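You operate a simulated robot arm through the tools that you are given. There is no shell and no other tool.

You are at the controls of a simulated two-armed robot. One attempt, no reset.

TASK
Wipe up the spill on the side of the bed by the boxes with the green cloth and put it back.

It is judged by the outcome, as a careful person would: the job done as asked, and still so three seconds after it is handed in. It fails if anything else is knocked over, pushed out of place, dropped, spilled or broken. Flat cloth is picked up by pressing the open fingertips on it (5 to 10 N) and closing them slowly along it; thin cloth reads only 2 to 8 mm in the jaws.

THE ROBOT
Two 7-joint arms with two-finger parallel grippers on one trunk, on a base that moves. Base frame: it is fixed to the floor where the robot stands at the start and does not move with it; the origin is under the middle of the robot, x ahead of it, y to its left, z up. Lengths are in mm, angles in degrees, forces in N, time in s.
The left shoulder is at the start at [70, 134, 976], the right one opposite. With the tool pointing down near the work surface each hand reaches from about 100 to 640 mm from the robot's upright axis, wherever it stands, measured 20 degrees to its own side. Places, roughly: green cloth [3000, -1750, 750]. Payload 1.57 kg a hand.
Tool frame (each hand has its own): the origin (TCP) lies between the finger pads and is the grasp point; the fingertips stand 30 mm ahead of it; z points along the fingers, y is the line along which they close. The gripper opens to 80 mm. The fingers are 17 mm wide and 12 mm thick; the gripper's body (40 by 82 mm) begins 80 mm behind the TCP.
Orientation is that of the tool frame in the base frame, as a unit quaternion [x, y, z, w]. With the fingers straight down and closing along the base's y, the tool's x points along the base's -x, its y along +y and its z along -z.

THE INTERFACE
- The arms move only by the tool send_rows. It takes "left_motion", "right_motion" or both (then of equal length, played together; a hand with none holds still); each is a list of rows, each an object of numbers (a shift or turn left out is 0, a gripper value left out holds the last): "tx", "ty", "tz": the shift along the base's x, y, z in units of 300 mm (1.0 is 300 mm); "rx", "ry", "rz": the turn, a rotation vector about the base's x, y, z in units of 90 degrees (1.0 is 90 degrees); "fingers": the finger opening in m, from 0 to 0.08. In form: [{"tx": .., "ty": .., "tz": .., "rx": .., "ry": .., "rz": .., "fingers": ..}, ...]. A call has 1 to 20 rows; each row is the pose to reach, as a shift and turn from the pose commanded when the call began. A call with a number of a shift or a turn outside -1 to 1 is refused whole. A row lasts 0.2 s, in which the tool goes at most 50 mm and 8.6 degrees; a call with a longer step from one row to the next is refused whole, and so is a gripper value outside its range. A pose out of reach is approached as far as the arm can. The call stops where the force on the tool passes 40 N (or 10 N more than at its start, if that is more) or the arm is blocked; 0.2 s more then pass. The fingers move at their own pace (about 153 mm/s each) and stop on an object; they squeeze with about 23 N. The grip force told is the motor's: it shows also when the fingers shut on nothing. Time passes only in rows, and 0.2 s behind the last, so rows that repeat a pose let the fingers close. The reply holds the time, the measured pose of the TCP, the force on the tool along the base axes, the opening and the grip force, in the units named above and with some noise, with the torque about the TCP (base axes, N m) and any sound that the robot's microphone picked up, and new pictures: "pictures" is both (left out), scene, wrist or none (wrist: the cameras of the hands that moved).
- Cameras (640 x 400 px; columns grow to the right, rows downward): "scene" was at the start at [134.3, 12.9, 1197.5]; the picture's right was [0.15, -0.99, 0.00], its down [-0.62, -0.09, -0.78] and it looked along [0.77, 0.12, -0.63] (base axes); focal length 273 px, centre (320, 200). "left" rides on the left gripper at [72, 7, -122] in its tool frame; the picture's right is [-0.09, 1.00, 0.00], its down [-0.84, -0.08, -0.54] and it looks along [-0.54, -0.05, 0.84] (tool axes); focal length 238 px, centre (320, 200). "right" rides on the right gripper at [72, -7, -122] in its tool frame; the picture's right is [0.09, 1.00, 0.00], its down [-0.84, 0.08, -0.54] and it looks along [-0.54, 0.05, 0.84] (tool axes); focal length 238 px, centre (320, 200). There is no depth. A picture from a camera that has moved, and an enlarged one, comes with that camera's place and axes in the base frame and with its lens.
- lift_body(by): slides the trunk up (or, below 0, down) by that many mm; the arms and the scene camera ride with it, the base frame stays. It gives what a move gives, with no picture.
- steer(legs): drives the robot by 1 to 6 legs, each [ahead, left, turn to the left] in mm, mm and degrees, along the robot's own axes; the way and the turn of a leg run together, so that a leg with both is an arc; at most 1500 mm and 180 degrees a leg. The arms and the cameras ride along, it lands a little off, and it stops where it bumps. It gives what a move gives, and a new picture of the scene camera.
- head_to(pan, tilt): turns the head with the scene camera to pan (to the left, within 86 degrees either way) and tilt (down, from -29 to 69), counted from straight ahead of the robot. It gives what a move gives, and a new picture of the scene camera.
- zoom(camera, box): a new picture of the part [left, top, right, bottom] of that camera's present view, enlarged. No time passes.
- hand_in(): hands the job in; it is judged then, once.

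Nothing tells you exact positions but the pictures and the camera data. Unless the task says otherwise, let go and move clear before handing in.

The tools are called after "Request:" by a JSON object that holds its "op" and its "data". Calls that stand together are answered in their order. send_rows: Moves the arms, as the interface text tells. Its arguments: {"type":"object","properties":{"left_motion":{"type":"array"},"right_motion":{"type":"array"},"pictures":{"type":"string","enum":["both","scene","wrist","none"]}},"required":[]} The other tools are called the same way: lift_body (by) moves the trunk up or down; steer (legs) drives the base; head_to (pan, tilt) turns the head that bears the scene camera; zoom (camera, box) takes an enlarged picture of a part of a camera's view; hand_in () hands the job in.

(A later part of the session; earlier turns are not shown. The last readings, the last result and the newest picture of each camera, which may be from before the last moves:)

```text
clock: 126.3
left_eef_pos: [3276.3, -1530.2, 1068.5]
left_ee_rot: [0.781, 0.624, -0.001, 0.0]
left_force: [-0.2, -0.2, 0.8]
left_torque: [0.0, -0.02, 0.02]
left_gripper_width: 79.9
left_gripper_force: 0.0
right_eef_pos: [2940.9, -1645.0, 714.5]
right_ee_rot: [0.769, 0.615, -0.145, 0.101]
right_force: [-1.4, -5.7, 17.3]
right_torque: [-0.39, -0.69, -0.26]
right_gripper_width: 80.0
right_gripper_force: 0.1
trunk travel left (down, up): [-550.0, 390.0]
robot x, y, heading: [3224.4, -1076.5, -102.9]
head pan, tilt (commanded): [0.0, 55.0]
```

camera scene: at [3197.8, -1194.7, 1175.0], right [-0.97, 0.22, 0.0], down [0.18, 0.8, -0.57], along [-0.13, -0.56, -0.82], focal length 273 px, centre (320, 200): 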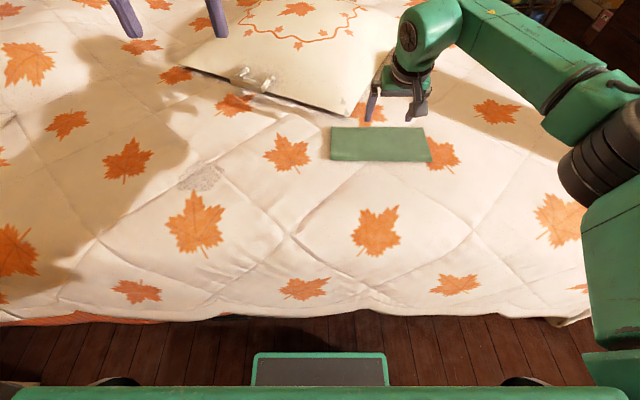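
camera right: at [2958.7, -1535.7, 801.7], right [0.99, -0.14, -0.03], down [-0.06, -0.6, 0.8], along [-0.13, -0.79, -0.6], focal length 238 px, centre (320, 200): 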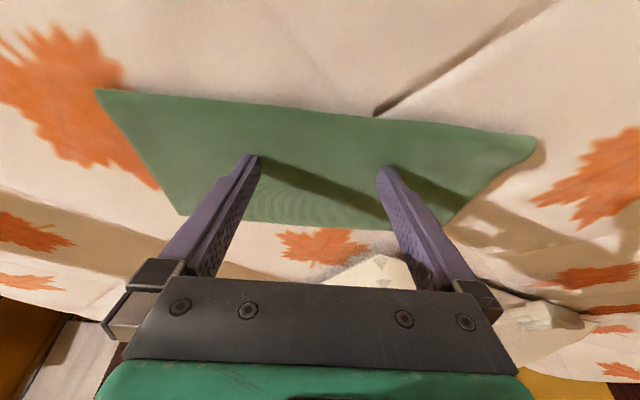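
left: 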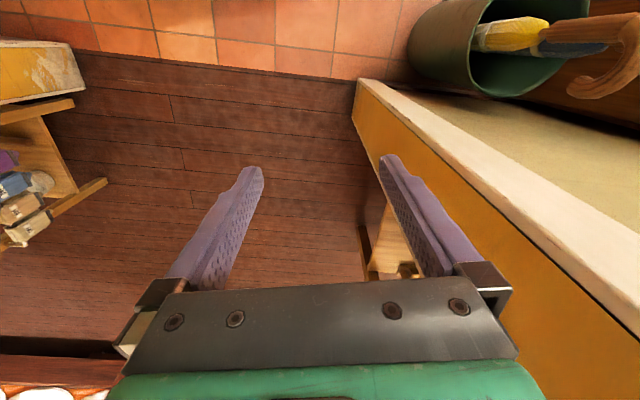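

I overcorrected the roll, so I'll turn part of it back and ease off more.

Request:
{"op": "send_rows", "data": {"right_motion": [{"tz": 0.006, "rx": -0.0022, "ry": -0.0095}, {"tz": 0.006, "rx": -0.0022, "ry": -0.0095}], "pictures": "none"}}

```text
clock: 126.9
left_eef_pos: [3276.3, -1530.8, 1067.0]
left_ee_rot: [0.782, 0.623, 0.0, 0.0]
left_force: [-0.3, 0.8, -0.9]
left_torque: [0.02, 0.01, -0.02]
left_gripper_width: 80.2
left_gripper_force: 0.1
right_eef_pos: [2940.3, -1643.2, 713.1]
right_ee_rot: [0.769, 0.615, -0.14, 0.106]
right_force: [0.5, -3.8, 10.0]
right_torque: [-0.2, -0.4, -0.14]
right_gripper_width: 79.9
right_gripper_force: 0.2
trunk travel left (down, up): [-550.0, 390.0]
robot x, y, heading: [3227.8, -1072.6, -102.6]
head pan, tilt (commanded): [0.0, 55.0]
```

Request:
{"op": "send_rows", "data": {"right_motion": [{"tz": -0.002, "rx": -0.001, "ry": -0.0042}, {"tz": -0.002, "rx": -0.001, "ry": -0.0042}], "pictures": "none"}}

```text
clock: 127.5
left_eef_pos: [3276.1, -1531.1, 1067.6]
left_ee_rot: [0.781, 0.624, 0.0, -0.001]
left_force: [-0.2, 0.0, 0.6]
left_torque: [-0.03, 0.01, 0.0]
left_gripper_width: 79.8
left_gripper_force: 0.0
right_eef_pos: [2940.8, -1644.8, 712.6]
right_ee_rot: [0.77, 0.614, -0.138, 0.107]
right_force: [-0.3, -2.9, 7.5]
right_torque: [-0.13, -0.21, -0.04]
right_gripper_width: 80.0
right_gripper_force: 0.0
trunk travel left (down, up): [-550.0, 390.0]
robot x, y, heading: [3223.2, -1077.1, -102.7]
head pan, tilt (commanded): [0.0, 55.0]
```

The press is about 7.5 N on both fingers. Now I'll close the fingers slowly to gather a fold of cloth.

Request:
{"op": "send_rows", "data": {"right_motion": [{"tz": -0.002, "ry": -0.0015, "fingers": 0.075}, {"tz": -0.002, "ry": -0.0015, "fingers": 0.068}, {"tz": -0.002, "ry": -0.0015, "fingers": 0.061}, {"tz": -0.002, "ry": -0.0015, "fingers": 0.054}, {"tz": -0.002, "ry": -0.0015, "fingers": 0.047}, {"tz": -0.002, "ry": -0.0015, "fingers": 0.04}, {"tz": -0.002, "ry": -0.0015, "fingers": 0.033}, {"tz": -0.002, "ry": -0.0015, "fingers": 0.026}, {"tz": -0.002, "ry": -0.0015, "fingers": 0.019}, {"tz": -0.002, "ry": -0.0015, "fingers": 0.012}, {"tz": -0.002, "ry": -0.0015, "fingers": 0.006}, {"tz": -0.002, "ry": -0.0015, "fingers": 0.0}, {"tz": -0.002, "ry": -0.0015, "fingers": 0.0}, {"tz": -0.002, "ry": -0.0015, "fingers": 0.0}], "pictures": "both"}}

```text
clock: 130.5
left_eef_pos: [3275.5, -1530.4, 1066.2]
left_ee_rot: [0.781, 0.624, 0.001, 0.0]
left_force: [-0.6, 0.8, 0.1]
left_torque: [0.0, -0.01, 0.02]
left_gripper_width: 79.7
left_gripper_force: 0.0
right_eef_pos: [2939.8, -1643.3, 712.9]
right_ee_rot: [0.769, 0.614, -0.137, 0.11]
right_force: [0.2, 0.2, 7.8]
right_torque: [-0.03, -0.04, 0.01]
right_gripper_width: 3.4
right_gripper_force: 23.1
trunk travel left (down, up): [-550.0, 390.0]
robot x, y, heading: [3223.3, -1078.3, -102.8]
head pan, tilt (commanded): [0.0, 55.0]
camera scene: at [3198.3, -1193.4, 1175.2], right [-0.97, 0.22, 0.0], down [0.18, 0.8, -0.57], along [-0.13, -0.56, -0.82], focal length 273 px, centre (320, 200)
camera right: at [2959.1, -1536.1, 802.5], right [0.99, -0.14, -0.03], down [-0.06, -0.6, 0.8], along [-0.13, -0.79, -0.6], focal length 238 px, centre (320, 200)
```

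scene: 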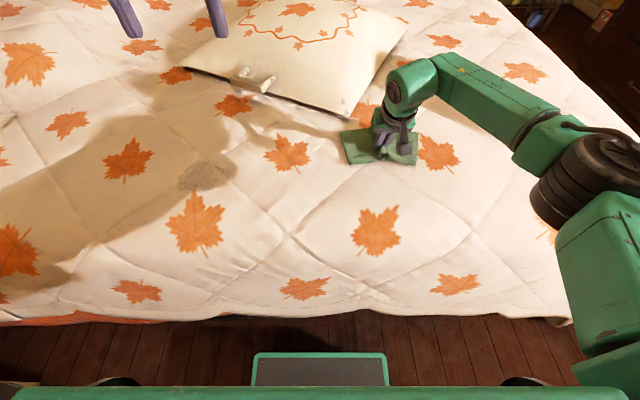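
right: 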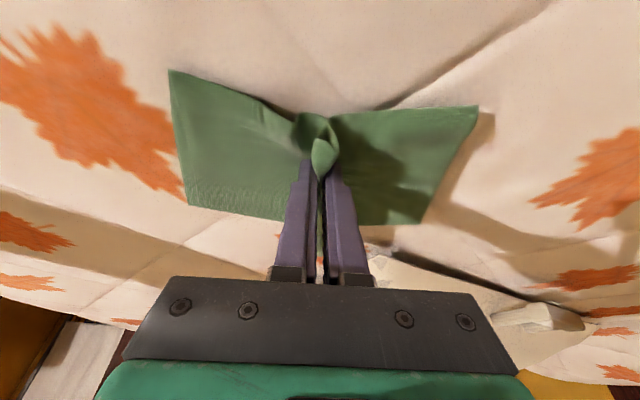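

The cloth is gathered between the fingers, with the jaws reading 3.4 mm. I'll lift it and check the grip.

Request:
{"op": "send_rows", "data": {"right_motion": [{"tz": 0.05}, {"tz": 0.12}, {"tz": 0.2}, {"tz": 0.28}, {"tz": 0.34}, {"tz": 0.34}], "pictures": "both"}}

```text
clock: 131.9
left_eef_pos: [3274.0, -1531.0, 1065.1]
left_ee_rot: [0.782, 0.624, 0.0, 0.0]
left_force: [-0.1, -0.7, -0.7]
left_torque: [-0.02, 0.02, 0.02]
left_gripper_width: 79.9
left_gripper_force: 0.1
right_eef_pos: [2939.3, -1646.0, 815.8]
right_ee_rot: [0.77, 0.614, -0.137, 0.109]
right_force: [-0.4, 0.1, -0.6]
right_torque: [0.0, -0.02, 0.0]
right_gripper_width: 3.2
right_gripper_force: 23.3
trunk travel left (down, up): [-550.0, 390.0]
robot x, y, heading: [3226.6, -1072.2, -102.8]
head pan, tilt (commanded): [0.0, 55.0]
camera scene: at [3197.3, -1194.8, 1175.0], right [-0.97, 0.22, 0.0], down [0.18, 0.8, -0.57], along [-0.13, -0.56, -0.82], focal length 273 px, centre (320, 200)
camera right: at [2957.8, -1537.1, 904.8], right [0.99, -0.14, -0.03], down [-0.06, -0.6, 0.8], along [-0.13, -0.79, -0.6], focal length 238 px, centre (320, 200)
```

scene: 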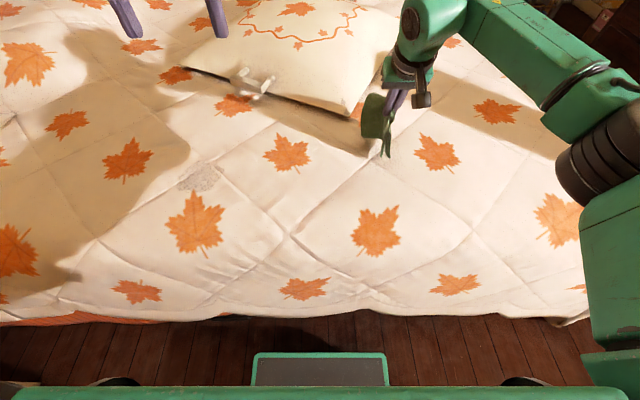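
right: 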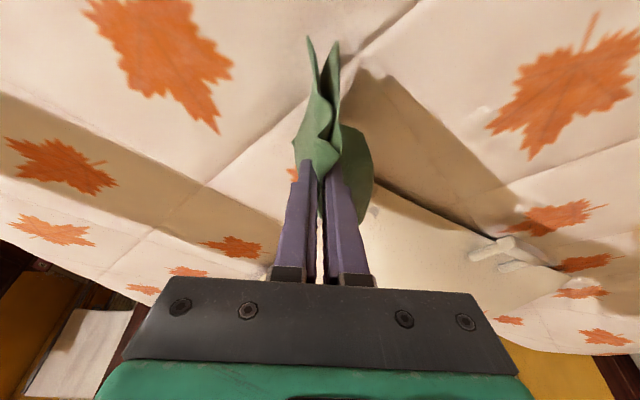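

The cloth is up and held firmly. I'll raise it more, pull it back toward me clear of the pillow, and strafe left toward the spill.

Request:
{"op": "send_rows", "data": {"right_motion": [{"tx": 0.0, "ty": 0.02, "tz": 0.08}, {"tx": 0.015, "ty": 0.08, "tz": 0.16}, {"tx": 0.03, "ty": 0.15, "tz": 0.25}, {"tx": 0.047, "ty": 0.22, "tz": 0.27}, {"tx": 0.063, "ty": 0.283, "tz": 0.27}, {"tx": 0.063, "ty": 0.283, "tz": 0.27}], "pictures": "none"}}

Request:
{"op": "steer", "data": {"legs": [[0, 280, 0]]}}

Request:
{"op": "zoom", "data": {"camera": "right", "box": [0, 0, 640, 400]}}

```text
clock: 133.3
left_eef_pos: [3275.2, -1531.2, 1066.8]
left_ee_rot: [0.781, 0.624, 0.001, -0.001]
left_force: [0.4, 0.2, 0.0]
left_torque: [-0.02, 0.0, 0.01]
left_gripper_width: 80.1
left_gripper_force: 0.0
right_eef_pos: [2959.6, -1560.5, 895.2]
right_ee_rot: [0.77, 0.614, -0.136, 0.109]
right_force: [0.3, -0.1, 0.3]
right_torque: [0.0, -0.01, 0.01]
right_gripper_width: 3.5
right_gripper_force: 23.1
trunk travel left (down, up): [-550.0, 390.0]
robot x, y, heading: [3224.5, -1076.3, -102.9]
head pan, tilt (commanded): [0.0, 55.0]
```

```text
clock: 135.3
left_eef_pos: [3554.8, -1595.9, 1066.5]
left_ee_rot: [0.782, 0.624, 0.001, 0.0]
left_force: [0.7, 0.6, -0.2]
left_torque: [-0.02, 0.02, 0.01]
left_gripper_width: 80.0
left_gripper_force: 0.1
right_eef_pos: [3238.8, -1622.9, 894.5]
right_ee_rot: [0.769, 0.615, -0.136, 0.109]
right_force: [-0.4, 0.7, 0.1]
right_torque: [-0.01, -0.01, -0.04]
right_gripper_width: 3.1
right_gripper_force: 22.8
trunk travel left (down, up): [-550.0, 390.0]
robot x, y, heading: [3504.0, -1140.3, -102.9]
head pan, tilt (commanded): [0.0, 55.0]
camera scene: at [3476.3, -1258.1, 1175.0], right [-0.98, 0.22, 0.0], down [0.18, 0.8, -0.57], along [-0.13, -0.56, -0.82], focal length 273 px, centre (320, 200)
```

scene: 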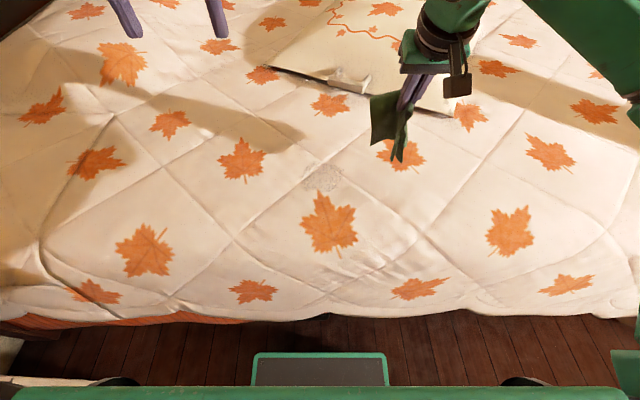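

```text
1.00 times, centred on (320, 200) of right (not enlarged: the box is as wide or as high as the picture)
camera zoom: at [3257.2, -1516.0, 984.9], right [0.99, -0.14, -0.03], down [-0.06, -0.6, 0.8], along [-0.13, -0.79, -0.6], focal length 238 px, centre (320, 200)
```

zoom: 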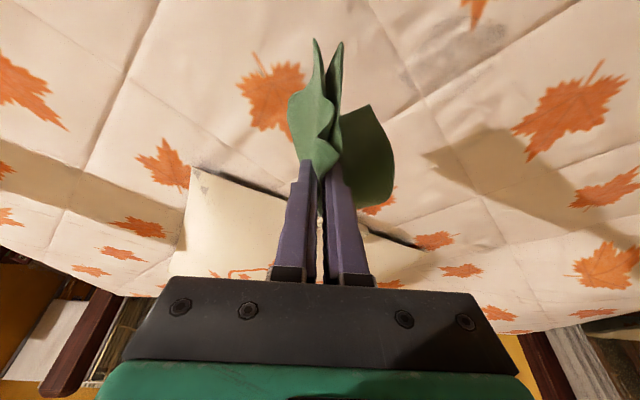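

I'm now level with the spill. I'll zoom in to get its exact extent.

Request:
{"op": "zoom", "data": {"camera": "scene", "box": [260, 130, 400, 218]}}

```text
4.55 times, centred on (330, 174) of scene
camera zoom: at [3476.3, -1258.1, 1175.0], right [-0.98, 0.22, 0.0], down [0.18, 0.8, -0.57], along [-0.13, -0.56, -0.82], focal length 1241 px, centre (274, 318)
```

zoom: 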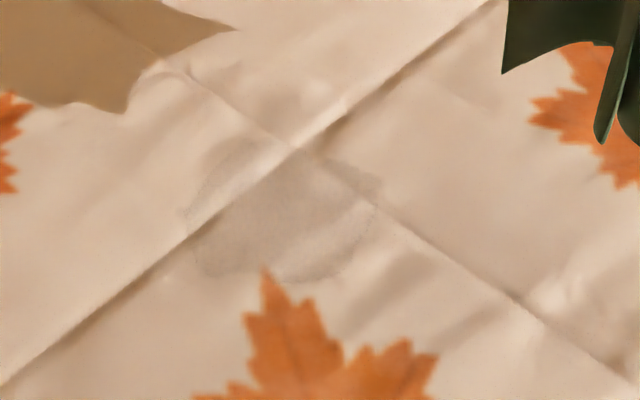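

The spill is a patch about 100 mm across centred near (3380, -1658). I'll bring the cloth over it and lower it.

Request:
{"op": "send_rows", "data": {"right_motion": [{"tx": 0.12, "ty": -0.02}, {"tx": 0.24, "ty": -0.04}, {"tx": 0.36, "ty": -0.06}, {"tx": 0.477, "ty": -0.083}, {"tx": 0.477, "ty": -0.083, "tz": -0.13}, {"tx": 0.477, "ty": -0.083, "tz": -0.26}, {"tx": 0.477, "ty": -0.083, "tz": -0.39}, {"tx": 0.477, "ty": -0.083, "tz": -0.48}, {"tx": 0.477, "ty": -0.083, "tz": -0.53}, {"tx": 0.477, "ty": -0.083, "tz": -0.53}], "pictures": "both"}}

```text
clock: 137.5
left_eef_pos: [3554.1, -1595.6, 1066.4]
left_ee_rot: [0.781, 0.624, -0.001, 0.0]
left_force: [0.4, 0.4, -0.6]
left_torque: [0.0, -0.01, -0.01]
left_gripper_width: 80.0
left_gripper_force: 0.0
right_eef_pos: [3380.9, -1648.4, 736.4]
right_ee_rot: [0.769, 0.614, -0.137, 0.109]
right_force: [0.2, -0.4, 0.4]
right_torque: [0.03, 0.04, 0.02]
right_gripper_width: 3.3
right_gripper_force: 22.9
trunk travel left (down, up): [-550.0, 390.0]
robot x, y, heading: [3504.9, -1133.7, -102.8]
head pan, tilt (commanded): [0.0, 55.0]
camera scene: at [3476.2, -1258.0, 1175.0], right [-0.98, 0.22, 0.0], down [0.18, 0.8, -0.57], along [-0.13, -0.56, -0.82], focal length 273 px, centre (320, 200)
camera right: at [3400.6, -1540.2, 825.8], right [0.99, -0.14, -0.03], down [-0.06, -0.6, 0.8], along [-0.13, -0.79, -0.6], focal length 238 px, centre (320, 200)
```

scene: 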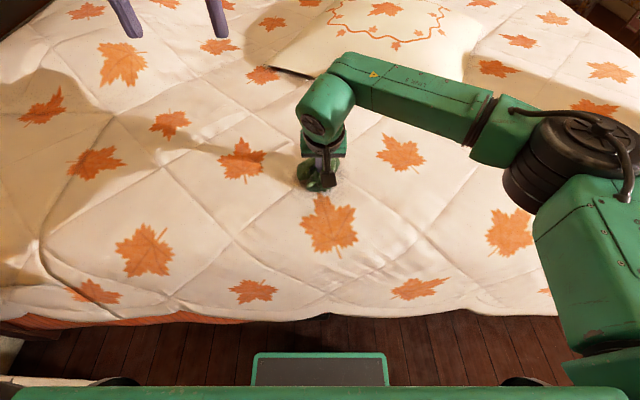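
right: 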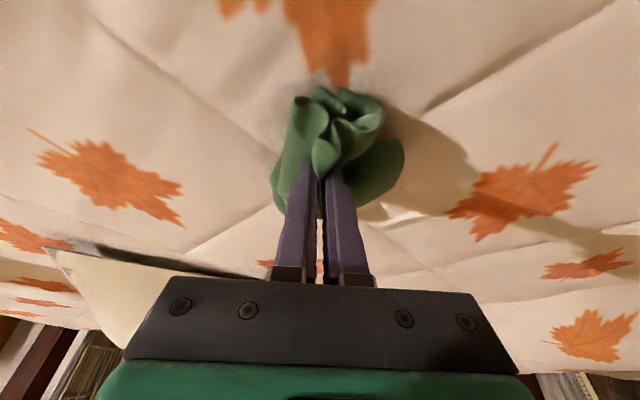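

The cloth is bunching onto the spill. I'll keep lowering until I feel a gentle press.

Request:
{"op": "send_rows", "data": {"right_motion": [{"tz": -0.03}, {"tz": -0.05}, {"tz": -0.05}], "pictures": "none"}}

Request:
{"op": "send_rows", "data": {"right_motion": [{"tz": -0.01}, {"tz": -0.018}, {"tz": -0.018}], "pictures": "none"}}

```text
clock: 138.3
left_eef_pos: [3553.9, -1594.5, 1065.8]
left_ee_rot: [0.782, 0.624, 0.0, 0.0]
left_force: [-0.5, 0.1, -1.2]
left_torque: [0.03, 0.01, 0.01]
left_gripper_width: 80.1
left_gripper_force: 0.1
right_eef_pos: [3380.8, -1648.7, 721.1]
right_ee_rot: [0.769, 0.615, -0.136, 0.109]
right_force: [0.6, 0.5, 2.6]
right_torque: [0.01, -0.03, -0.01]
right_gripper_width: 3.3
right_gripper_force: 23.5
trunk travel left (down, up): [-550.0, 390.0]
robot x, y, heading: [3502.6, -1137.3, -103.0]
head pan, tilt (commanded): [0.0, 55.0]
```

```text
clock: 139.1
left_eef_pos: [3554.8, -1593.2, 1067.4]
left_ee_rot: [0.781, 0.624, 0.0, 0.001]
left_force: [-0.4, 1.4, -0.4]
left_torque: [0.0, 0.0, 0.0]
left_gripper_width: 79.9
left_gripper_force: 0.0
right_eef_pos: [3380.6, -1648.5, 718.0]
right_ee_rot: [0.769, 0.614, -0.138, 0.11]
right_force: [-1.1, 0.6, 14.6]
right_torque: [-0.06, 0.03, -0.02]
right_gripper_width: 3.6
right_gripper_force: 23.3
trunk travel left (down, up): [-550.0, 390.0]
robot x, y, heading: [3505.4, -1141.2, -102.7]
head pan, tilt (commanded): [0.0, 55.0]
```

I have about 14 N with the cloth pressed on the spill. I'll start with a short stroke toward me to learn the surface slope.

Request:
{"op": "send_rows", "data": {"right_motion": [{"tx": 0.018, "ty": 0.081, "tz": 0.003}, {"tx": 0.037, "ty": 0.162, "tz": 0.003}], "pictures": "none"}}

Request:
{"op": "send_rows", "data": {"right_motion": [{"tx": -0.018, "ty": -0.081}, {"tx": -0.037, "ty": -0.162}, {"tx": -0.055, "ty": -0.243}, {"tx": -0.073, "ty": -0.325}], "pictures": "wrist"}}

```text
clock: 139.7
left_eef_pos: [3553.5, -1595.0, 1065.8]
left_ee_rot: [0.781, 0.624, 0.0, 0.001]
left_force: [-0.1, 0.1, 0.1]
left_torque: [-0.01, -0.01, 0.02]
left_gripper_width: 80.1
left_gripper_force: 0.1
right_eef_pos: [3393.8, -1599.1, 715.6]
right_ee_rot: [0.77, 0.615, -0.136, 0.108]
right_force: [-0.7, -1.2, 2.5]
right_torque: [-0.05, 0.01, 0.0]
right_gripper_width: 3.4
right_gripper_force: 22.8
trunk travel left (down, up): [-550.0, 390.0]
robot x, y, heading: [3503.7, -1137.5, -102.8]
head pan, tilt (commanded): [0.0, 55.0]
```

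```text
clock: 140.7
left_eef_pos: [3554.9, -1595.4, 1065.8]
left_ee_rot: [0.781, 0.624, 0.001, -0.001]
left_force: [0.1, -0.2, 1.0]
left_torque: [0.02, -0.03, 0.03]
left_gripper_width: 80.0
left_gripper_force: 0.1
right_eef_pos: [3372.6, -1698.1, 716.6]
right_ee_rot: [0.77, 0.614, -0.137, 0.108]
right_force: [0.5, 1.6, 1.8]
right_torque: [-0.02, -0.05, 0.0]
right_gripper_width: 3.1
right_gripper_force: 23.1
trunk travel left (down, up): [-550.0, 390.0]
robot x, y, heading: [3505.2, -1135.4, -102.7]
head pan, tilt (commanded): [0.0, 55.0]
camera right: at [3390.2, -1590.4, 806.9], right [0.99, -0.14, -0.03], down [-0.06, -0.6, 0.8], along [-0.13, -0.79, -0.6], focal length 238 px, centre (320, 200)
```

right: 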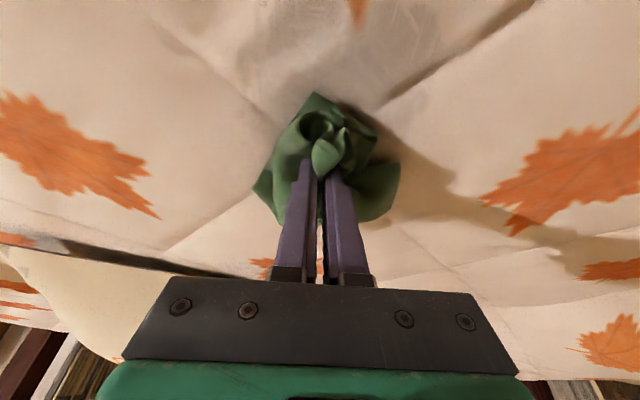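

The surface peaks slightly at the centre. I'll now wipe in parallel lines across the whole patch with light pressure.

Request:
{"op": "send_rows", "data": {"right_motion": [{"tx": -0.084, "ty": 0.036, "tz": -0.0067}, {"tx": -0.162, "ty": 0.0706, "tz": -0.0067}, {"tx": -0.08, "ty": 0.052, "tz": -0.0067}, {"tx": 0.007, "ty": 0.0325, "tz": -0.0067}, {"tx": 0.095, "ty": 0.0128, "tz": -0.0067}, {"tx": 0.178, "ty": 0.001, "tz": -0.0067}, {"tx": 0.2007, "ty": 0.057, "tz": -0.0067}, {"tx": 0.11, "ty": 0.078, "tz": -0.0067}, {"tx": 0.022, "ty": 0.0975, "tz": -0.0033}, {"tx": -0.066, "ty": 0.117, "tz": -0.0067}, {"tx": -0.157, "ty": 0.138, "tz": -0.0067}, {"tx": -0.142, "ty": 0.203, "tz": -0.0067}, {"tx": -0.051, "ty": 0.182, "tz": -0.005}, {"tx": 0.037, "ty": 0.1625, "tz": -0.0033}, {"tx": 0.124, "ty": 0.143, "tz": -0.005}, {"tx": 0.215, "ty": 0.122, "tz": -0.0067}, {"tx": 0.23, "ty": 0.187, "tz": -0.0067}, {"tx": 0.139, "ty": 0.208, "tz": -0.0067}, {"tx": 0.051, "ty": 0.2275, "tz": -0.005}, {"tx": -0.036, "ty": 0.247, "tz": -0.0067}], "pictures": "both"}}

```text
clock: 144.9
left_eef_pos: [3553.6, -1593.8, 1066.3]
left_ee_rot: [0.781, 0.624, 0.0, 0.0]
left_force: [0.4, 0.1, 0.1]
left_torque: [-0.04, 0.02, 0.01]
left_gripper_width: 80.2
left_gripper_force: 0.0
right_eef_pos: [3358.7, -1622.0, 715.0]
right_ee_rot: [0.77, 0.614, -0.137, 0.109]
right_force: [0.5, -0.8, -0.5]
right_torque: [-0.01, -0.04, 0.0]
right_gripper_width: 3.2
right_gripper_force: 22.7
trunk travel left (down, up): [-550.0, 390.0]
robot x, y, heading: [3501.6, -1142.3, -102.7]
head pan, tilt (commanded): [0.0, 55.0]
camera scene: at [3475.3, -1257.7, 1175.1], right [-0.98, 0.22, 0.0], down [0.18, 0.8, -0.57], along [-0.13, -0.56, -0.82], focal length 273 px, centre (320, 200)
camera right: at [3377.7, -1514.4, 805.5], right [0.99, -0.14, -0.03], down [-0.06, -0.6, 0.8], along [-0.13, -0.79, -0.6], focal length 238 px, centre (320, 200)
```

scene: 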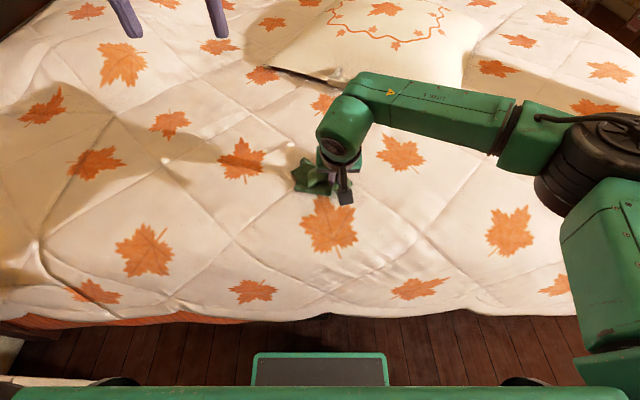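
right: 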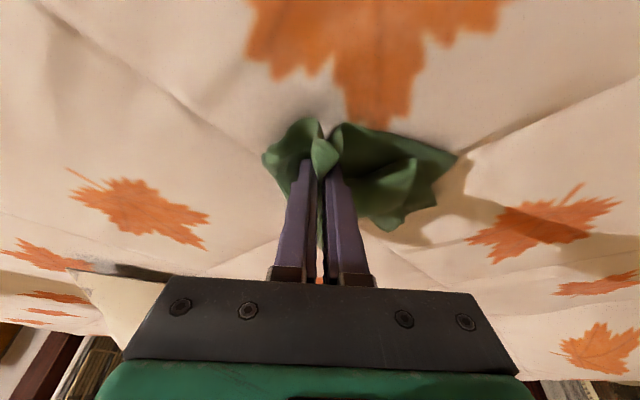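

At the end of that pass the press was light. I'll lift the cloth and move it aside to see what's left of the spill.

Request:
{"op": "send_rows", "data": {"right_motion": [{"tz": 0.12}, {"tx": -0.08, "tz": 0.25}, {"tx": -0.2, "ty": 0.03, "tz": 0.35}, {"tx": -0.34, "ty": 0.05, "tz": 0.4}, {"tx": -0.46, "ty": 0.06, "tz": 0.42}, {"tx": -0.46, "ty": 0.06, "tz": 0.42}], "pictures": "wrist"}}

Request:
{"op": "zoom", "data": {"camera": "scene", "box": [260, 130, 400, 218]}}

Request:
{"op": "zoom", "data": {"camera": "scene", "box": [160, 80, 480, 280]}}

```text
clock: 146.3
left_eef_pos: [3553.7, -1595.7, 1065.8]
left_ee_rot: [0.782, 0.623, -0.001, -0.001]
left_force: [0.5, -0.5, -0.3]
left_torque: [0.04, 0.0, 0.01]
left_gripper_width: 79.9
left_gripper_force: 0.0
right_eef_pos: [3222.6, -1604.7, 841.9]
right_ee_rot: [0.769, 0.614, -0.137, 0.109]
right_force: [-0.5, -1.1, -0.7]
right_torque: [0.0, -0.01, -0.03]
right_gripper_width: 3.2
right_gripper_force: 22.8
trunk travel left (down, up): [-550.0, 390.0]
robot x, y, heading: [3506.5, -1136.8, -102.6]
head pan, tilt (commanded): [0.0, 55.0]
camera right: at [3240.3, -1497.1, 932.3], right [0.99, -0.14, -0.03], down [-0.06, -0.6, 0.8], along [-0.13, -0.79, -0.6], focal length 238 px, centre (320, 200)
```

right: 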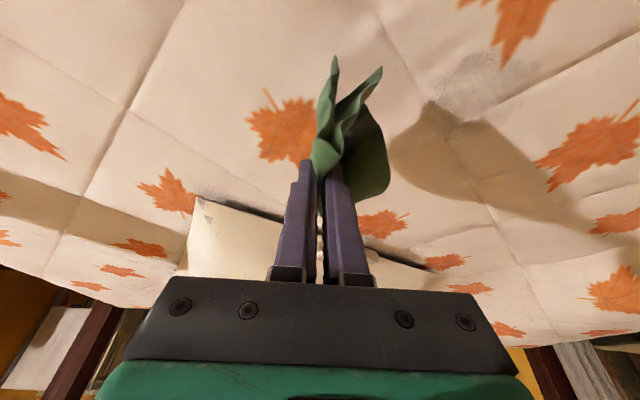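

```text
4.55 times, centred on (330, 174) of scene
camera zoom: at [3476.7, -1258.3, 1175.0], right [-0.98, 0.22, 0.0], down [0.18, 0.8, -0.57], along [-0.13, -0.56, -0.82], focal length 1241 px, centre (274, 318)
```

zoom: 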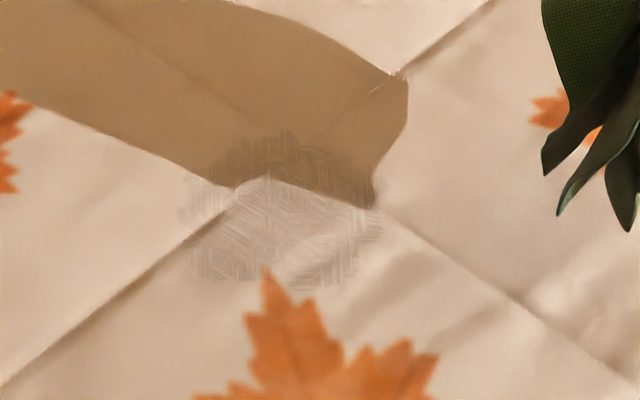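

```text
2.00 times, centred on (320, 180) of scene
camera zoom: at [3476.7, -1258.3, 1175.0], right [-0.98, 0.22, 0.0], down [0.18, 0.8, -0.57], along [-0.13, -0.56, -0.82], focal length 546 px, centre (320, 240)
```

zoom: 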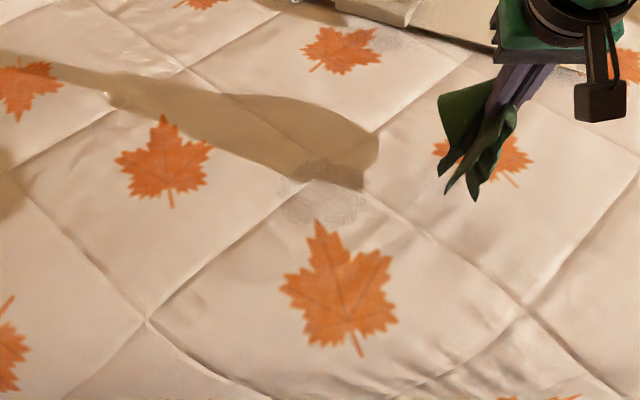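

The patch is thinning out in streaks but isn't gone yet. I'll go over it again with firmer, front-to-back strokes.

Request:
{"op": "send_rows", "data": {"right_motion": [{"tx": 0.14, "ty": 0.02}, {"tx": 0.28, "ty": 0.045}, {"tx": 0.405, "ty": 0.069, "tz": -0.06}, {"tx": 0.405, "ty": 0.069, "tz": -0.2}, {"tx": 0.405, "ty": 0.069, "tz": -0.33}, {"tx": 0.405, "ty": 0.069, "tz": -0.41}, {"tx": 0.405, "ty": 0.069, "tz": -0.425}, {"tx": 0.405, "ty": 0.069, "tz": -0.425}], "pictures": "none"}}

```text
clock: 148.1
left_eef_pos: [3554.7, -1592.4, 1068.7]
left_ee_rot: [0.782, 0.624, -0.002, 0.001]
left_force: [1.2, -1.0, 0.1]
left_torque: [0.01, 0.04, 0.01]
left_gripper_width: 79.9
left_gripper_force: 0.1
right_eef_pos: [3344.2, -1584.3, 718.5]
right_ee_rot: [0.769, 0.613, -0.14, 0.114]
right_force: [-2.3, -2.7, 29.9]
right_torque: [-0.34, -0.04, -0.01]
right_gripper_width: 3.5
right_gripper_force: 23.0
trunk travel left (down, up): [-550.0, 390.0]
robot x, y, heading: [3505.1, -1138.6, -102.8]
head pan, tilt (commanded): [0.0, 55.0]
```

I have firm contact here. I'll ease off slightly and run the front-to-back strokes.

Request:
{"op": "send_rows", "data": {"right_motion": [{"tx": 0.0, "ty": 0.0, "tz": 0.007}, {"tx": -0.0202, "ty": -0.0894, "tz": 0.006}, {"tx": -0.0404, "ty": -0.179, "tz": 0.005}, {"tx": -0.0605, "ty": -0.268, "tz": 0.005}, {"tx": -0.0807, "ty": -0.3575, "tz": 0.005}, {"tx": 0.0007, "ty": -0.376, "tz": 0.005}, {"tx": 0.0213, "ty": -0.285, "tz": 0.005}, {"tx": 0.041, "ty": -0.197, "tz": 0.005}, {"tx": 0.0617, "ty": -0.106, "tz": 0.005}, {"tx": 0.0813, "ty": -0.018, "tz": 0.005}], "pictures": "none"}}

Request:
{"op": "send_rows", "data": {"right_motion": [{"tx": 0.0812, "ty": -0.0187, "tz": 0.0}, {"tx": 0.0615, "ty": -0.1063, "tz": 0.0}, {"tx": 0.0409, "ty": -0.1973, "tz": 0.0}, {"tx": 0.021, "ty": -0.2853, "tz": 0.0}, {"tx": 0.0005, "ty": -0.376, "tz": 0.0}, {"tx": 0.0817, "ty": -0.3945, "tz": 0.0}, {"tx": 0.1024, "ty": -0.3035, "tz": 0.0}, {"tx": 0.122, "ty": -0.2157, "tz": 0.0}, {"tx": 0.1427, "ty": -0.1247, "tz": 0.0}, {"tx": 0.1624, "ty": -0.037, "tz": 0.0}], "pictures": "none"}}

```text
clock: 150.3
left_eef_pos: [3553.1, -1592.9, 1066.4]
left_ee_rot: [0.782, 0.624, 0.0, 0.0]
left_force: [0.7, 1.2, 0.4]
left_torque: [-0.01, 0.01, 0.01]
left_gripper_width: 79.8
left_gripper_force: 0.1
right_eef_pos: [3368.6, -1590.3, 715.3]
right_ee_rot: [0.77, 0.613, -0.138, 0.109]
right_force: [-1.1, -7.8, 17.8]
right_torque: [-0.26, 0.09, 0.04]
right_gripper_width: 3.5
right_gripper_force: 22.9
trunk travel left (down, up): [-550.0, 390.0]
robot x, y, heading: [3503.4, -1138.1, -102.8]
head pan, tilt (commanded): [0.0, 55.0]
```

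```text
clock: 152.5
left_eef_pos: [3553.5, -1593.9, 1067.4]
left_ee_rot: [0.781, 0.625, 0.0, 0.0]
left_force: [-0.1, -0.4, -1.0]
left_torque: [-0.03, -0.03, -0.02]
left_gripper_width: 79.9
left_gripper_force: 0.1
right_eef_pos: [3417.6, -1601.3, 715.3]
right_ee_rot: [0.77, 0.614, -0.137, 0.11]
right_force: [-1.1, -4.5, 10.3]
right_torque: [-0.18, 0.06, 0.01]
right_gripper_width: 3.3
right_gripper_force: 22.5
trunk travel left (down, up): [-550.0, 390.0]
robot x, y, heading: [3504.3, -1141.0, -103.0]
head pan, tilt (commanded): [0.0, 55.0]
```

The pressure is good at 10–18 N. I'll do one more lane to the left, then lift the cloth and inspect.

Request:
{"op": "send_rows", "data": {"right_motion": [{"tx": 0.0812, "ty": -0.0187, "tz": 0.0}, {"tx": 0.0615, "ty": -0.1063, "tz": 0.0}, {"tx": 0.0409, "ty": -0.1973, "tz": 0.0}, {"tx": 0.021, "ty": -0.2853, "tz": 0.0}, {"tx": 0.0005, "ty": -0.376, "tz": 0.0}, {"tx": -0.0817, "ty": -0.3575, "tz": 0.0}, {"tx": -0.06, "ty": -0.268, "tz": 0.0}, {"tx": -0.04, "ty": -0.179, "tz": 0.0}, {"tx": -0.02, "ty": -0.089, "tz": 0.0}, {"tx": 0.0, "ty": 0.0, "tz": 0.0}], "pictures": "none"}}

Request:
{"op": "send_rows", "data": {"right_motion": [{"tz": 0.12}, {"tx": -0.12, "tz": 0.25}, {"tx": -0.25, "ty": 0.0, "tz": 0.35}, {"tx": -0.4, "ty": 0.0, "tz": 0.4}, {"tx": -0.55, "ty": 0.0, "tz": 0.42}, {"tx": -0.66, "ty": 0.0, "tz": 0.42}, {"tx": -0.66, "ty": 0.0, "tz": 0.42}], "pictures": "wrist"}}

Request:
{"op": "zoom", "data": {"camera": "scene", "box": [260, 130, 400, 218]}}

```text
clock: 154.7
left_eef_pos: [3554.5, -1594.6, 1066.1]
left_ee_rot: [0.782, 0.624, 0.0, 0.0]
left_force: [0.6, 0.0, -0.8]
left_torque: [-0.02, -0.01, 0.02]
left_gripper_width: 80.1
left_gripper_force: 0.0
right_eef_pos: [3415.8, -1600.0, 714.5]
right_ee_rot: [0.77, 0.613, -0.138, 0.107]
right_force: [-1.1, -4.0, 7.8]
right_torque: [-0.15, 0.05, -0.02]
right_gripper_width: 3.5
right_gripper_force: 23.0
trunk travel left (down, up): [-550.0, 390.0]
robot x, y, heading: [3503.7, -1138.7, -103.0]
head pan, tilt (commanded): [0.0, 55.0]
```

```text
refused: row 2 steps farther than a row can; nothing moved
```

```text
4.55 times, centred on (330, 174) of scene
camera zoom: at [3476.4, -1257.1, 1175.1], right [-0.98, 0.22, 0.0], down [0.18, 0.8, -0.57], along [-0.13, -0.56, -0.82], focal length 1241 px, centre (274, 318)
```

zoom: 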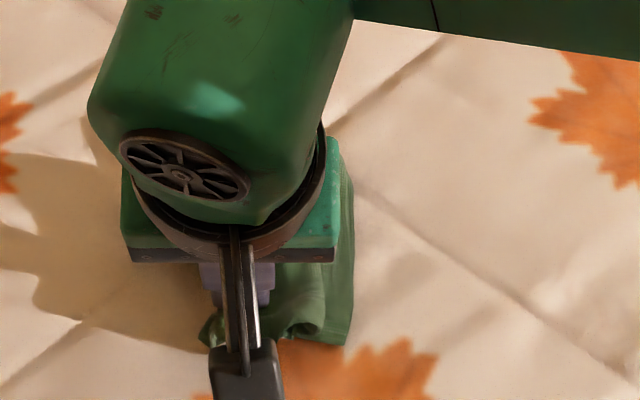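

One lift step was too long and the call was refused. I'll repeat it with shorter steps to see the result.

Request:
{"op": "send_rows", "data": {"right_motion": [{"tz": 0.12}, {"tx": -0.08, "tz": 0.24}, {"tx": -0.2, "tz": 0.33}, {"tx": -0.34, "tz": 0.37}, {"tx": -0.48, "tz": 0.4}, {"tx": -0.62, "tz": 0.42}, {"tx": -0.66, "tz": 0.42}, {"tx": -0.66, "tz": 0.42}], "pictures": "wrist"}}

Request:
{"op": "zoom", "data": {"camera": "scene", "box": [260, 130, 400, 218]}}

```text
clock: 156.5
left_eef_pos: [3554.8, -1594.5, 1066.4]
left_ee_rot: [0.781, 0.625, 0.0, 0.0]
left_force: [-1.0, -0.2, -0.8]
left_torque: [0.01, -0.02, -0.02]
left_gripper_width: 80.0
left_gripper_force: 0.0
right_eef_pos: [3217.3, -1599.9, 840.4]
right_ee_rot: [0.77, 0.614, -0.137, 0.109]
right_force: [-0.2, 0.4, -0.1]
right_torque: [-0.03, 0.01, 0.02]
right_gripper_width: 3.4
right_gripper_force: 23.2
trunk travel left (down, up): [-550.0, 390.0]
robot x, y, heading: [3503.5, -1138.9, -102.5]
head pan, tilt (commanded): [0.0, 55.0]
camera right: at [3236.3, -1491.7, 930.2], right [0.99, -0.14, -0.03], down [-0.06, -0.6, 0.8], along [-0.13, -0.79, -0.6], focal length 238 px, centre (320, 200)
```

right: 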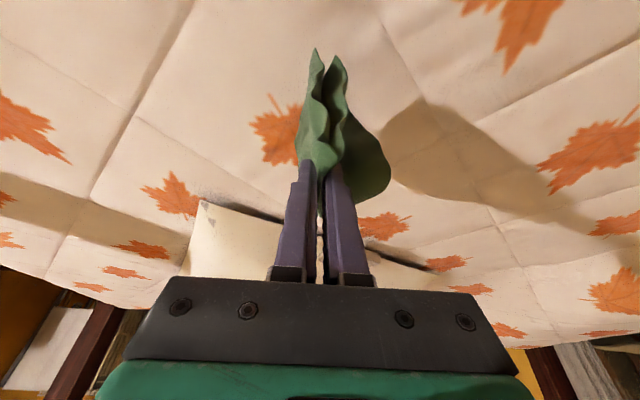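

```text
4.55 times, centred on (330, 174) of scene
camera zoom: at [3476.2, -1258.1, 1175.0], right [-0.98, 0.22, 0.0], down [0.18, 0.8, -0.57], along [-0.13, -0.56, -0.82], focal length 1241 px, centre (274, 318)
```

zoom: 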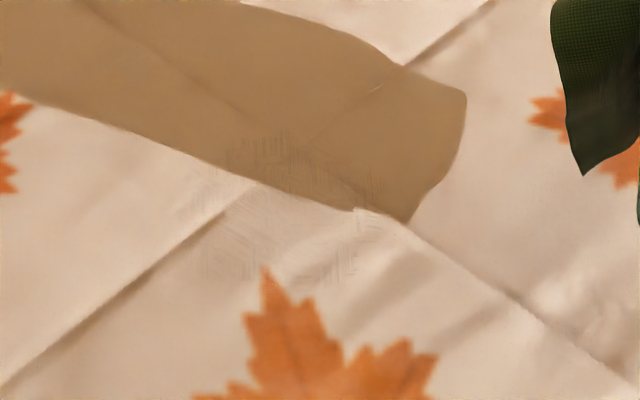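

The spill is almost gone, with only faint streaks left. I'll make another full pass with side-to-side lines between the earlier ones.

Request:
{"op": "send_rows", "data": {"right_motion": [{"tx": 0.14, "ty": 0.015}, {"tx": 0.28, "ty": 0.03}, {"tx": 0.403, "ty": 0.041, "tz": -0.06}, {"tx": 0.403, "ty": 0.041, "tz": -0.2}, {"tx": 0.403, "ty": 0.041, "tz": -0.33}, {"tx": 0.403, "ty": 0.041, "tz": -0.4}, {"tx": 0.403, "ty": 0.041, "tz": -0.415}, {"tx": 0.403, "ty": 0.041, "tz": -0.415}], "pictures": "none"}}

```text
clock: 158.3
left_eef_pos: [3555.1, -1592.7, 1068.1]
left_ee_rot: [0.781, 0.625, -0.001, -0.001]
left_force: [-0.4, -1.0, 0.9]
left_torque: [0.03, 0.03, 0.02]
left_gripper_width: 80.2
left_gripper_force: 0.0
right_eef_pos: [3340.6, -1589.3, 718.4]
right_ee_rot: [0.769, 0.614, -0.137, 0.111]
right_force: [1.3, -0.3, 12.3]
right_torque: [-0.08, -0.18, -0.04]
right_gripper_width: 3.2
right_gripper_force: 22.9
trunk travel left (down, up): [-550.0, 390.0]
robot x, y, heading: [3502.5, -1139.4, -102.9]
head pan, tilt (commanded): [0.0, 55.0]
```

Request:
{"op": "send_rows", "data": {"right_motion": [{"tx": 0.091, "ty": -0.0205, "tz": -0.003}, {"tx": 0.1788, "ty": -0.0403, "tz": -0.003}, {"tx": 0.2698, "ty": -0.0609, "tz": -0.004}, {"tx": 0.3575, "ty": -0.0807, "tz": -0.005}, {"tx": 0.3443, "ty": -0.1392, "tz": -0.005}, {"tx": 0.2566, "ty": -0.1194, "tz": -0.004}, {"tx": 0.1656, "ty": -0.0988, "tz": -0.003}, {"tx": 0.0778, "ty": -0.079, "tz": -0.004}, {"tx": -0.0132, "ty": -0.0585, "tz": -0.005}, {"tx": -0.0264, "ty": -0.117, "tz": -0.005}, {"tx": 0.0646, "ty": -0.1375, "tz": -0.004}, {"tx": 0.1524, "ty": -0.1573, "tz": -0.002}, {"tx": 0.2434, "ty": -0.1779, "tz": -0.004}, {"tx": 0.3311, "ty": -0.1977, "tz": -0.005}, {"tx": 0.3179, "ty": -0.2562, "tz": -0.005}, {"tx": 0.2302, "ty": -0.2364, "tz": -0.004}, {"tx": 0.1392, "ty": -0.2158, "tz": -0.002}, {"tx": 0.0514, "ty": -0.196, "tz": -0.004}, {"tx": -0.0396, "ty": -0.1755, "tz": -0.006}, {"tx": -0.0528, "ty": -0.234, "tz": -0.006}], "pictures": "none"}}

Request:
{"op": "send_rows", "data": {"right_motion": [{"tx": 0.091, "ty": -0.0205}, {"tx": 0.1788, "ty": -0.0403}, {"tx": 0.2698, "ty": -0.0609}, {"tx": 0.3575, "ty": -0.0807}, {"tx": 0.3443, "ty": -0.1392}, {"tx": 0.2566, "ty": -0.1194}, {"tx": 0.1656, "ty": -0.0988}, {"tx": 0.0778, "ty": -0.079}, {"tx": -0.0132, "ty": -0.0585}, {"tx": -0.0242, "ty": -0.107}, {"tx": 0.0668, "ty": -0.1275}, {"tx": 0.1546, "ty": -0.1473}, {"tx": 0.2456, "ty": -0.1679}, {"tx": 0.3333, "ty": -0.1877}], "pictures": "none"}}

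```text
clock: 162.5
left_eef_pos: [3555.5, -1591.5, 1067.0]
left_ee_rot: [0.781, 0.624, -0.001, 0.0]
left_force: [-0.9, 0.4, 0.2]
left_torque: [0.0, 0.0, -0.04]
left_gripper_width: 80.2
left_gripper_force: 0.0
right_eef_pos: [3323.8, -1656.3, 715.4]
right_ee_rot: [0.77, 0.614, -0.138, 0.108]
right_force: [0.7, 5.4, 11.1]
right_torque: [0.16, 0.05, -0.04]
right_gripper_width: 3.4
right_gripper_force: 22.9
trunk travel left (down, up): [-550.0, 390.0]
robot x, y, heading: [3504.0, -1138.2, -102.7]
head pan, tilt (commanded): [0.0, 55.0]
```

```text
clock: 165.5
left_eef_pos: [3556.0, -1594.5, 1067.2]
left_ee_rot: [0.783, 0.623, 0.0, -0.001]
left_force: [-0.1, 0.0, 0.0]
left_torque: [0.0, -0.03, 0.0]
left_gripper_width: 80.0
left_gripper_force: 0.1
right_eef_pos: [3423.4, -1716.5, 714.1]
right_ee_rot: [0.77, 0.614, -0.138, 0.108]
right_force: [-1.5, 0.3, 1.9]
right_torque: [0.05, 0.08, -0.03]
right_gripper_width: 3.3
right_gripper_force: 23.5
trunk travel left (down, up): [-550.0, 390.0]
robot x, y, heading: [3504.6, -1140.3, -102.4]
head pan, tilt (commanded): [0.0, 55.0]
```

I'll lift the cloth and move it aside to inspect again.

Request:
{"op": "send_rows", "data": {"right_motion": [{"tz": 0.12}, {"tx": -0.05, "ty": 0.03, "tz": 0.25}, {"tx": -0.15, "ty": 0.1, "tz": 0.34}, {"tx": -0.27, "ty": 0.17, "tz": 0.4}, {"tx": -0.4, "ty": 0.24, "tz": 0.42}, {"tx": -0.53, "ty": 0.31, "tz": 0.42}, {"tx": -0.66, "ty": 0.38, "tz": 0.42}, {"tx": -0.72, "ty": 0.39, "tz": 0.42}, {"tx": -0.72, "ty": 0.39, "tz": 0.42}], "pictures": "wrist"}}

Request:
{"op": "zoom", "data": {"camera": "scene", "box": [260, 130, 400, 218]}}

Request:
{"op": "zoom", "data": {"camera": "right", "box": [380, 20, 620, 170]}}

```text
clock: 167.5
left_eef_pos: [3554.6, -1594.9, 1066.3]
left_ee_rot: [0.781, 0.624, 0.001, 0.0]
left_force: [0.8, -0.9, -0.9]
left_torque: [-0.02, -0.03, 0.05]
left_gripper_width: 80.0
left_gripper_force: 0.0
right_eef_pos: [3206.8, -1600.0, 840.2]
right_ee_rot: [0.769, 0.615, -0.136, 0.109]
right_force: [-0.2, 0.0, -0.2]
right_torque: [-0.04, 0.03, 0.03]
right_gripper_width: 3.5
right_gripper_force: 23.1
trunk travel left (down, up): [-550.0, 390.0]
robot x, y, heading: [3505.9, -1141.3, -102.7]
head pan, tilt (commanded): [0.0, 55.0]
camera right: at [3226.1, -1491.2, 928.9], right [0.99, -0.14, -0.03], down [-0.06, -0.6, 0.8], along [-0.13, -0.79, -0.6], focal length 238 px, centre (320, 200)
```

right: 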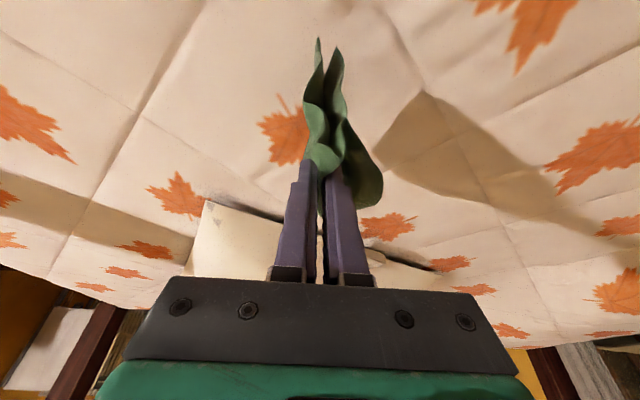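

```text
4.55 times, centred on (330, 174) of scene
camera zoom: at [3476.3, -1258.0, 1175.0], right [-0.98, 0.22, 0.0], down [0.18, 0.8, -0.57], along [-0.13, -0.56, -0.82], focal length 1241 px, centre (274, 318)
```

zoom: 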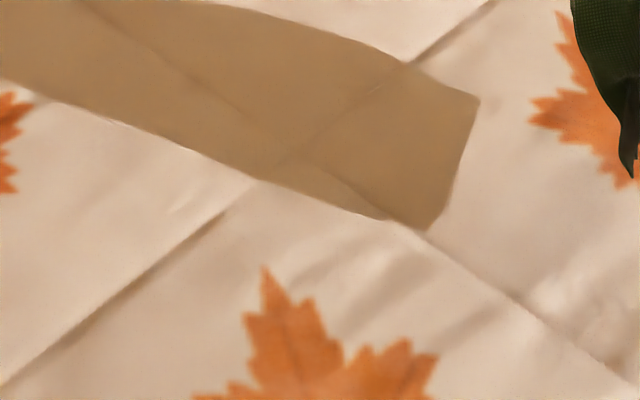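

```text
2.67 times, centred on (500, 95) of right
camera zoom: at [3226.1, -1491.2, 928.9], right [0.99, -0.14, -0.03], down [-0.06, -0.6, 0.8], along [-0.13, -0.79, -0.6], focal length 636 px, centre (-160, 480)
```

zoom: 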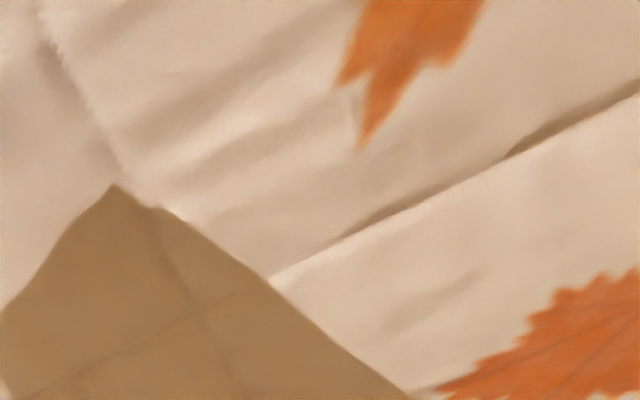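

The spill looks gone. I'll check two suspicious spots more closely before putting the cloth back.

Request:
{"op": "zoom", "data": {"camera": "right", "box": [470, 30, 570, 95]}}

Request:
{"op": "zoom", "data": {"camera": "scene", "box": [290, 150, 360, 200]}}

```text
6.15 times, centred on (520, 62) of right
camera zoom: at [3226.1, -1491.2, 928.9], right [0.99, -0.14, -0.03], down [-0.06, -0.6, 0.8], along [-0.13, -0.79, -0.6], focal length 1467 px, centre (-911, 1046)
```

zoom: 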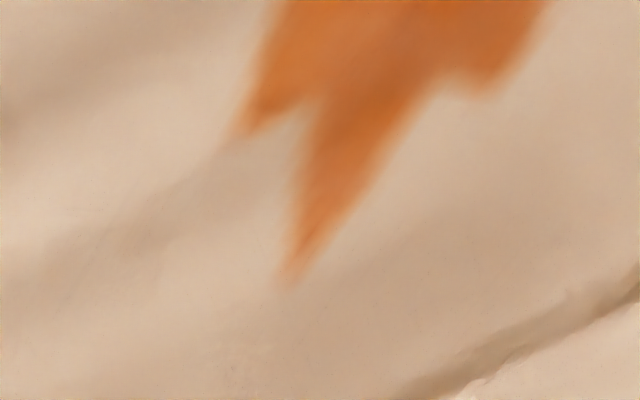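

```text
8.00 times, centred on (325, 175) of scene
camera zoom: at [3476.3, -1258.0, 1175.0], right [-0.98, 0.22, 0.0], down [0.18, 0.8, -0.57], along [-0.13, -0.56, -0.82], focal length 2185 px, centre (280, 400)
```

zoom: 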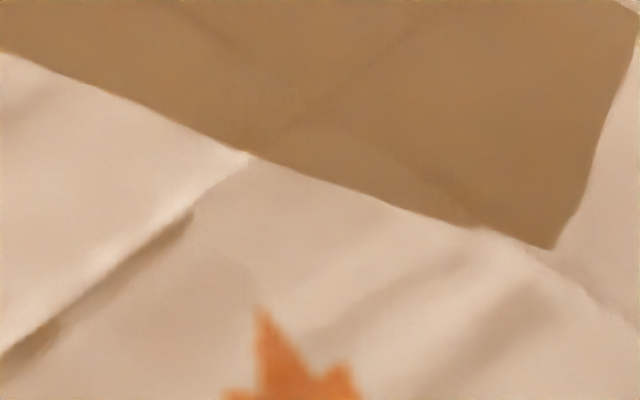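

The spill area looks clean. I'll strafe back toward the cloth's original place and check the area again once the arm's shadow has moved off it.

Request:
{"op": "steer", "data": {"legs": [[0, -280, 0]]}}

Request:
{"op": "zoom", "data": {"camera": "scene", "box": [130, 120, 290, 220]}}

Request:
{"op": "zoom", "data": {"camera": "left", "box": [0, 0, 640, 400]}}

```text
clock: 169.4
left_eef_pos: [3287.1, -1534.3, 1067.1]
left_ee_rot: [0.78, 0.626, 0.001, 0.0]
left_force: [0.7, 0.8, -0.7]
left_torque: [0.0, -0.02, 0.02]
left_gripper_width: 79.9
left_gripper_force: 0.1
right_eef_pos: [2940.1, -1540.7, 838.1]
right_ee_rot: [0.768, 0.616, -0.136, 0.109]
right_force: [-0.3, 1.1, 0.5]
right_torque: [-0.01, -0.04, -0.01]
right_gripper_width: 3.0
right_gripper_force: 23.2
trunk travel left (down, up): [-550.0, 390.0]
robot x, y, heading: [3232.3, -1078.7, -102.4]
head pan, tilt (commanded): [0.0, 55.0]
camera scene: at [3206.4, -1197.5, 1175.0], right [-0.98, 0.22, 0.0], down [0.18, 0.8, -0.57], along [-0.12, -0.56, -0.82], focal length 273 px, centre (320, 200)
```

scene: 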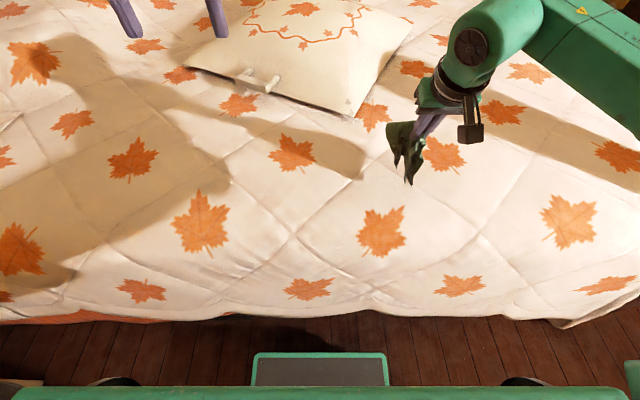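

```text
4.00 times, centred on (210, 170) of scene
camera zoom: at [3206.4, -1197.5, 1175.0], right [-0.98, 0.22, 0.0], down [0.18, 0.8, -0.57], along [-0.12, -0.56, -0.82], focal length 1092 px, centre (760, 320)
```

zoom: 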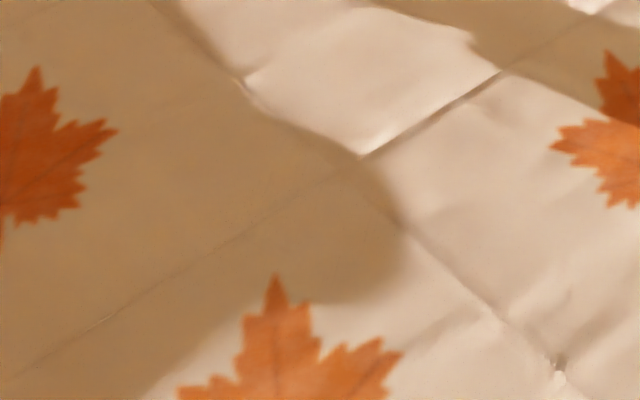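

```text
1.00 times, centred on (320, 200) of left (not enlarged: the box is as wide or as high as the picture)
camera zoom: at [3308.0, -1465.3, 1189.7], right [0.95, -0.3, 0.0], down [-0.26, -0.8, 0.54], along [-0.17, -0.52, -0.84], focal length 238 px, centre (320, 200)
```

zoom: 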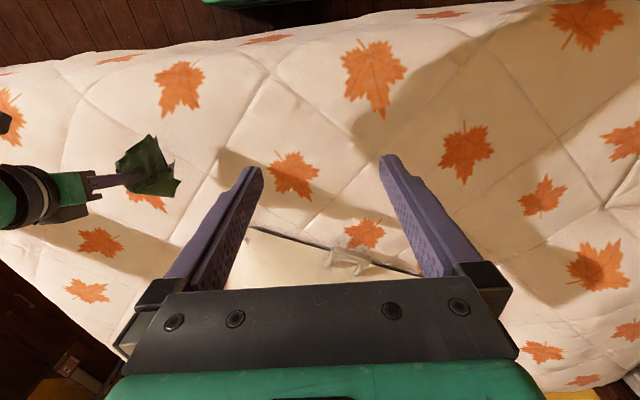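

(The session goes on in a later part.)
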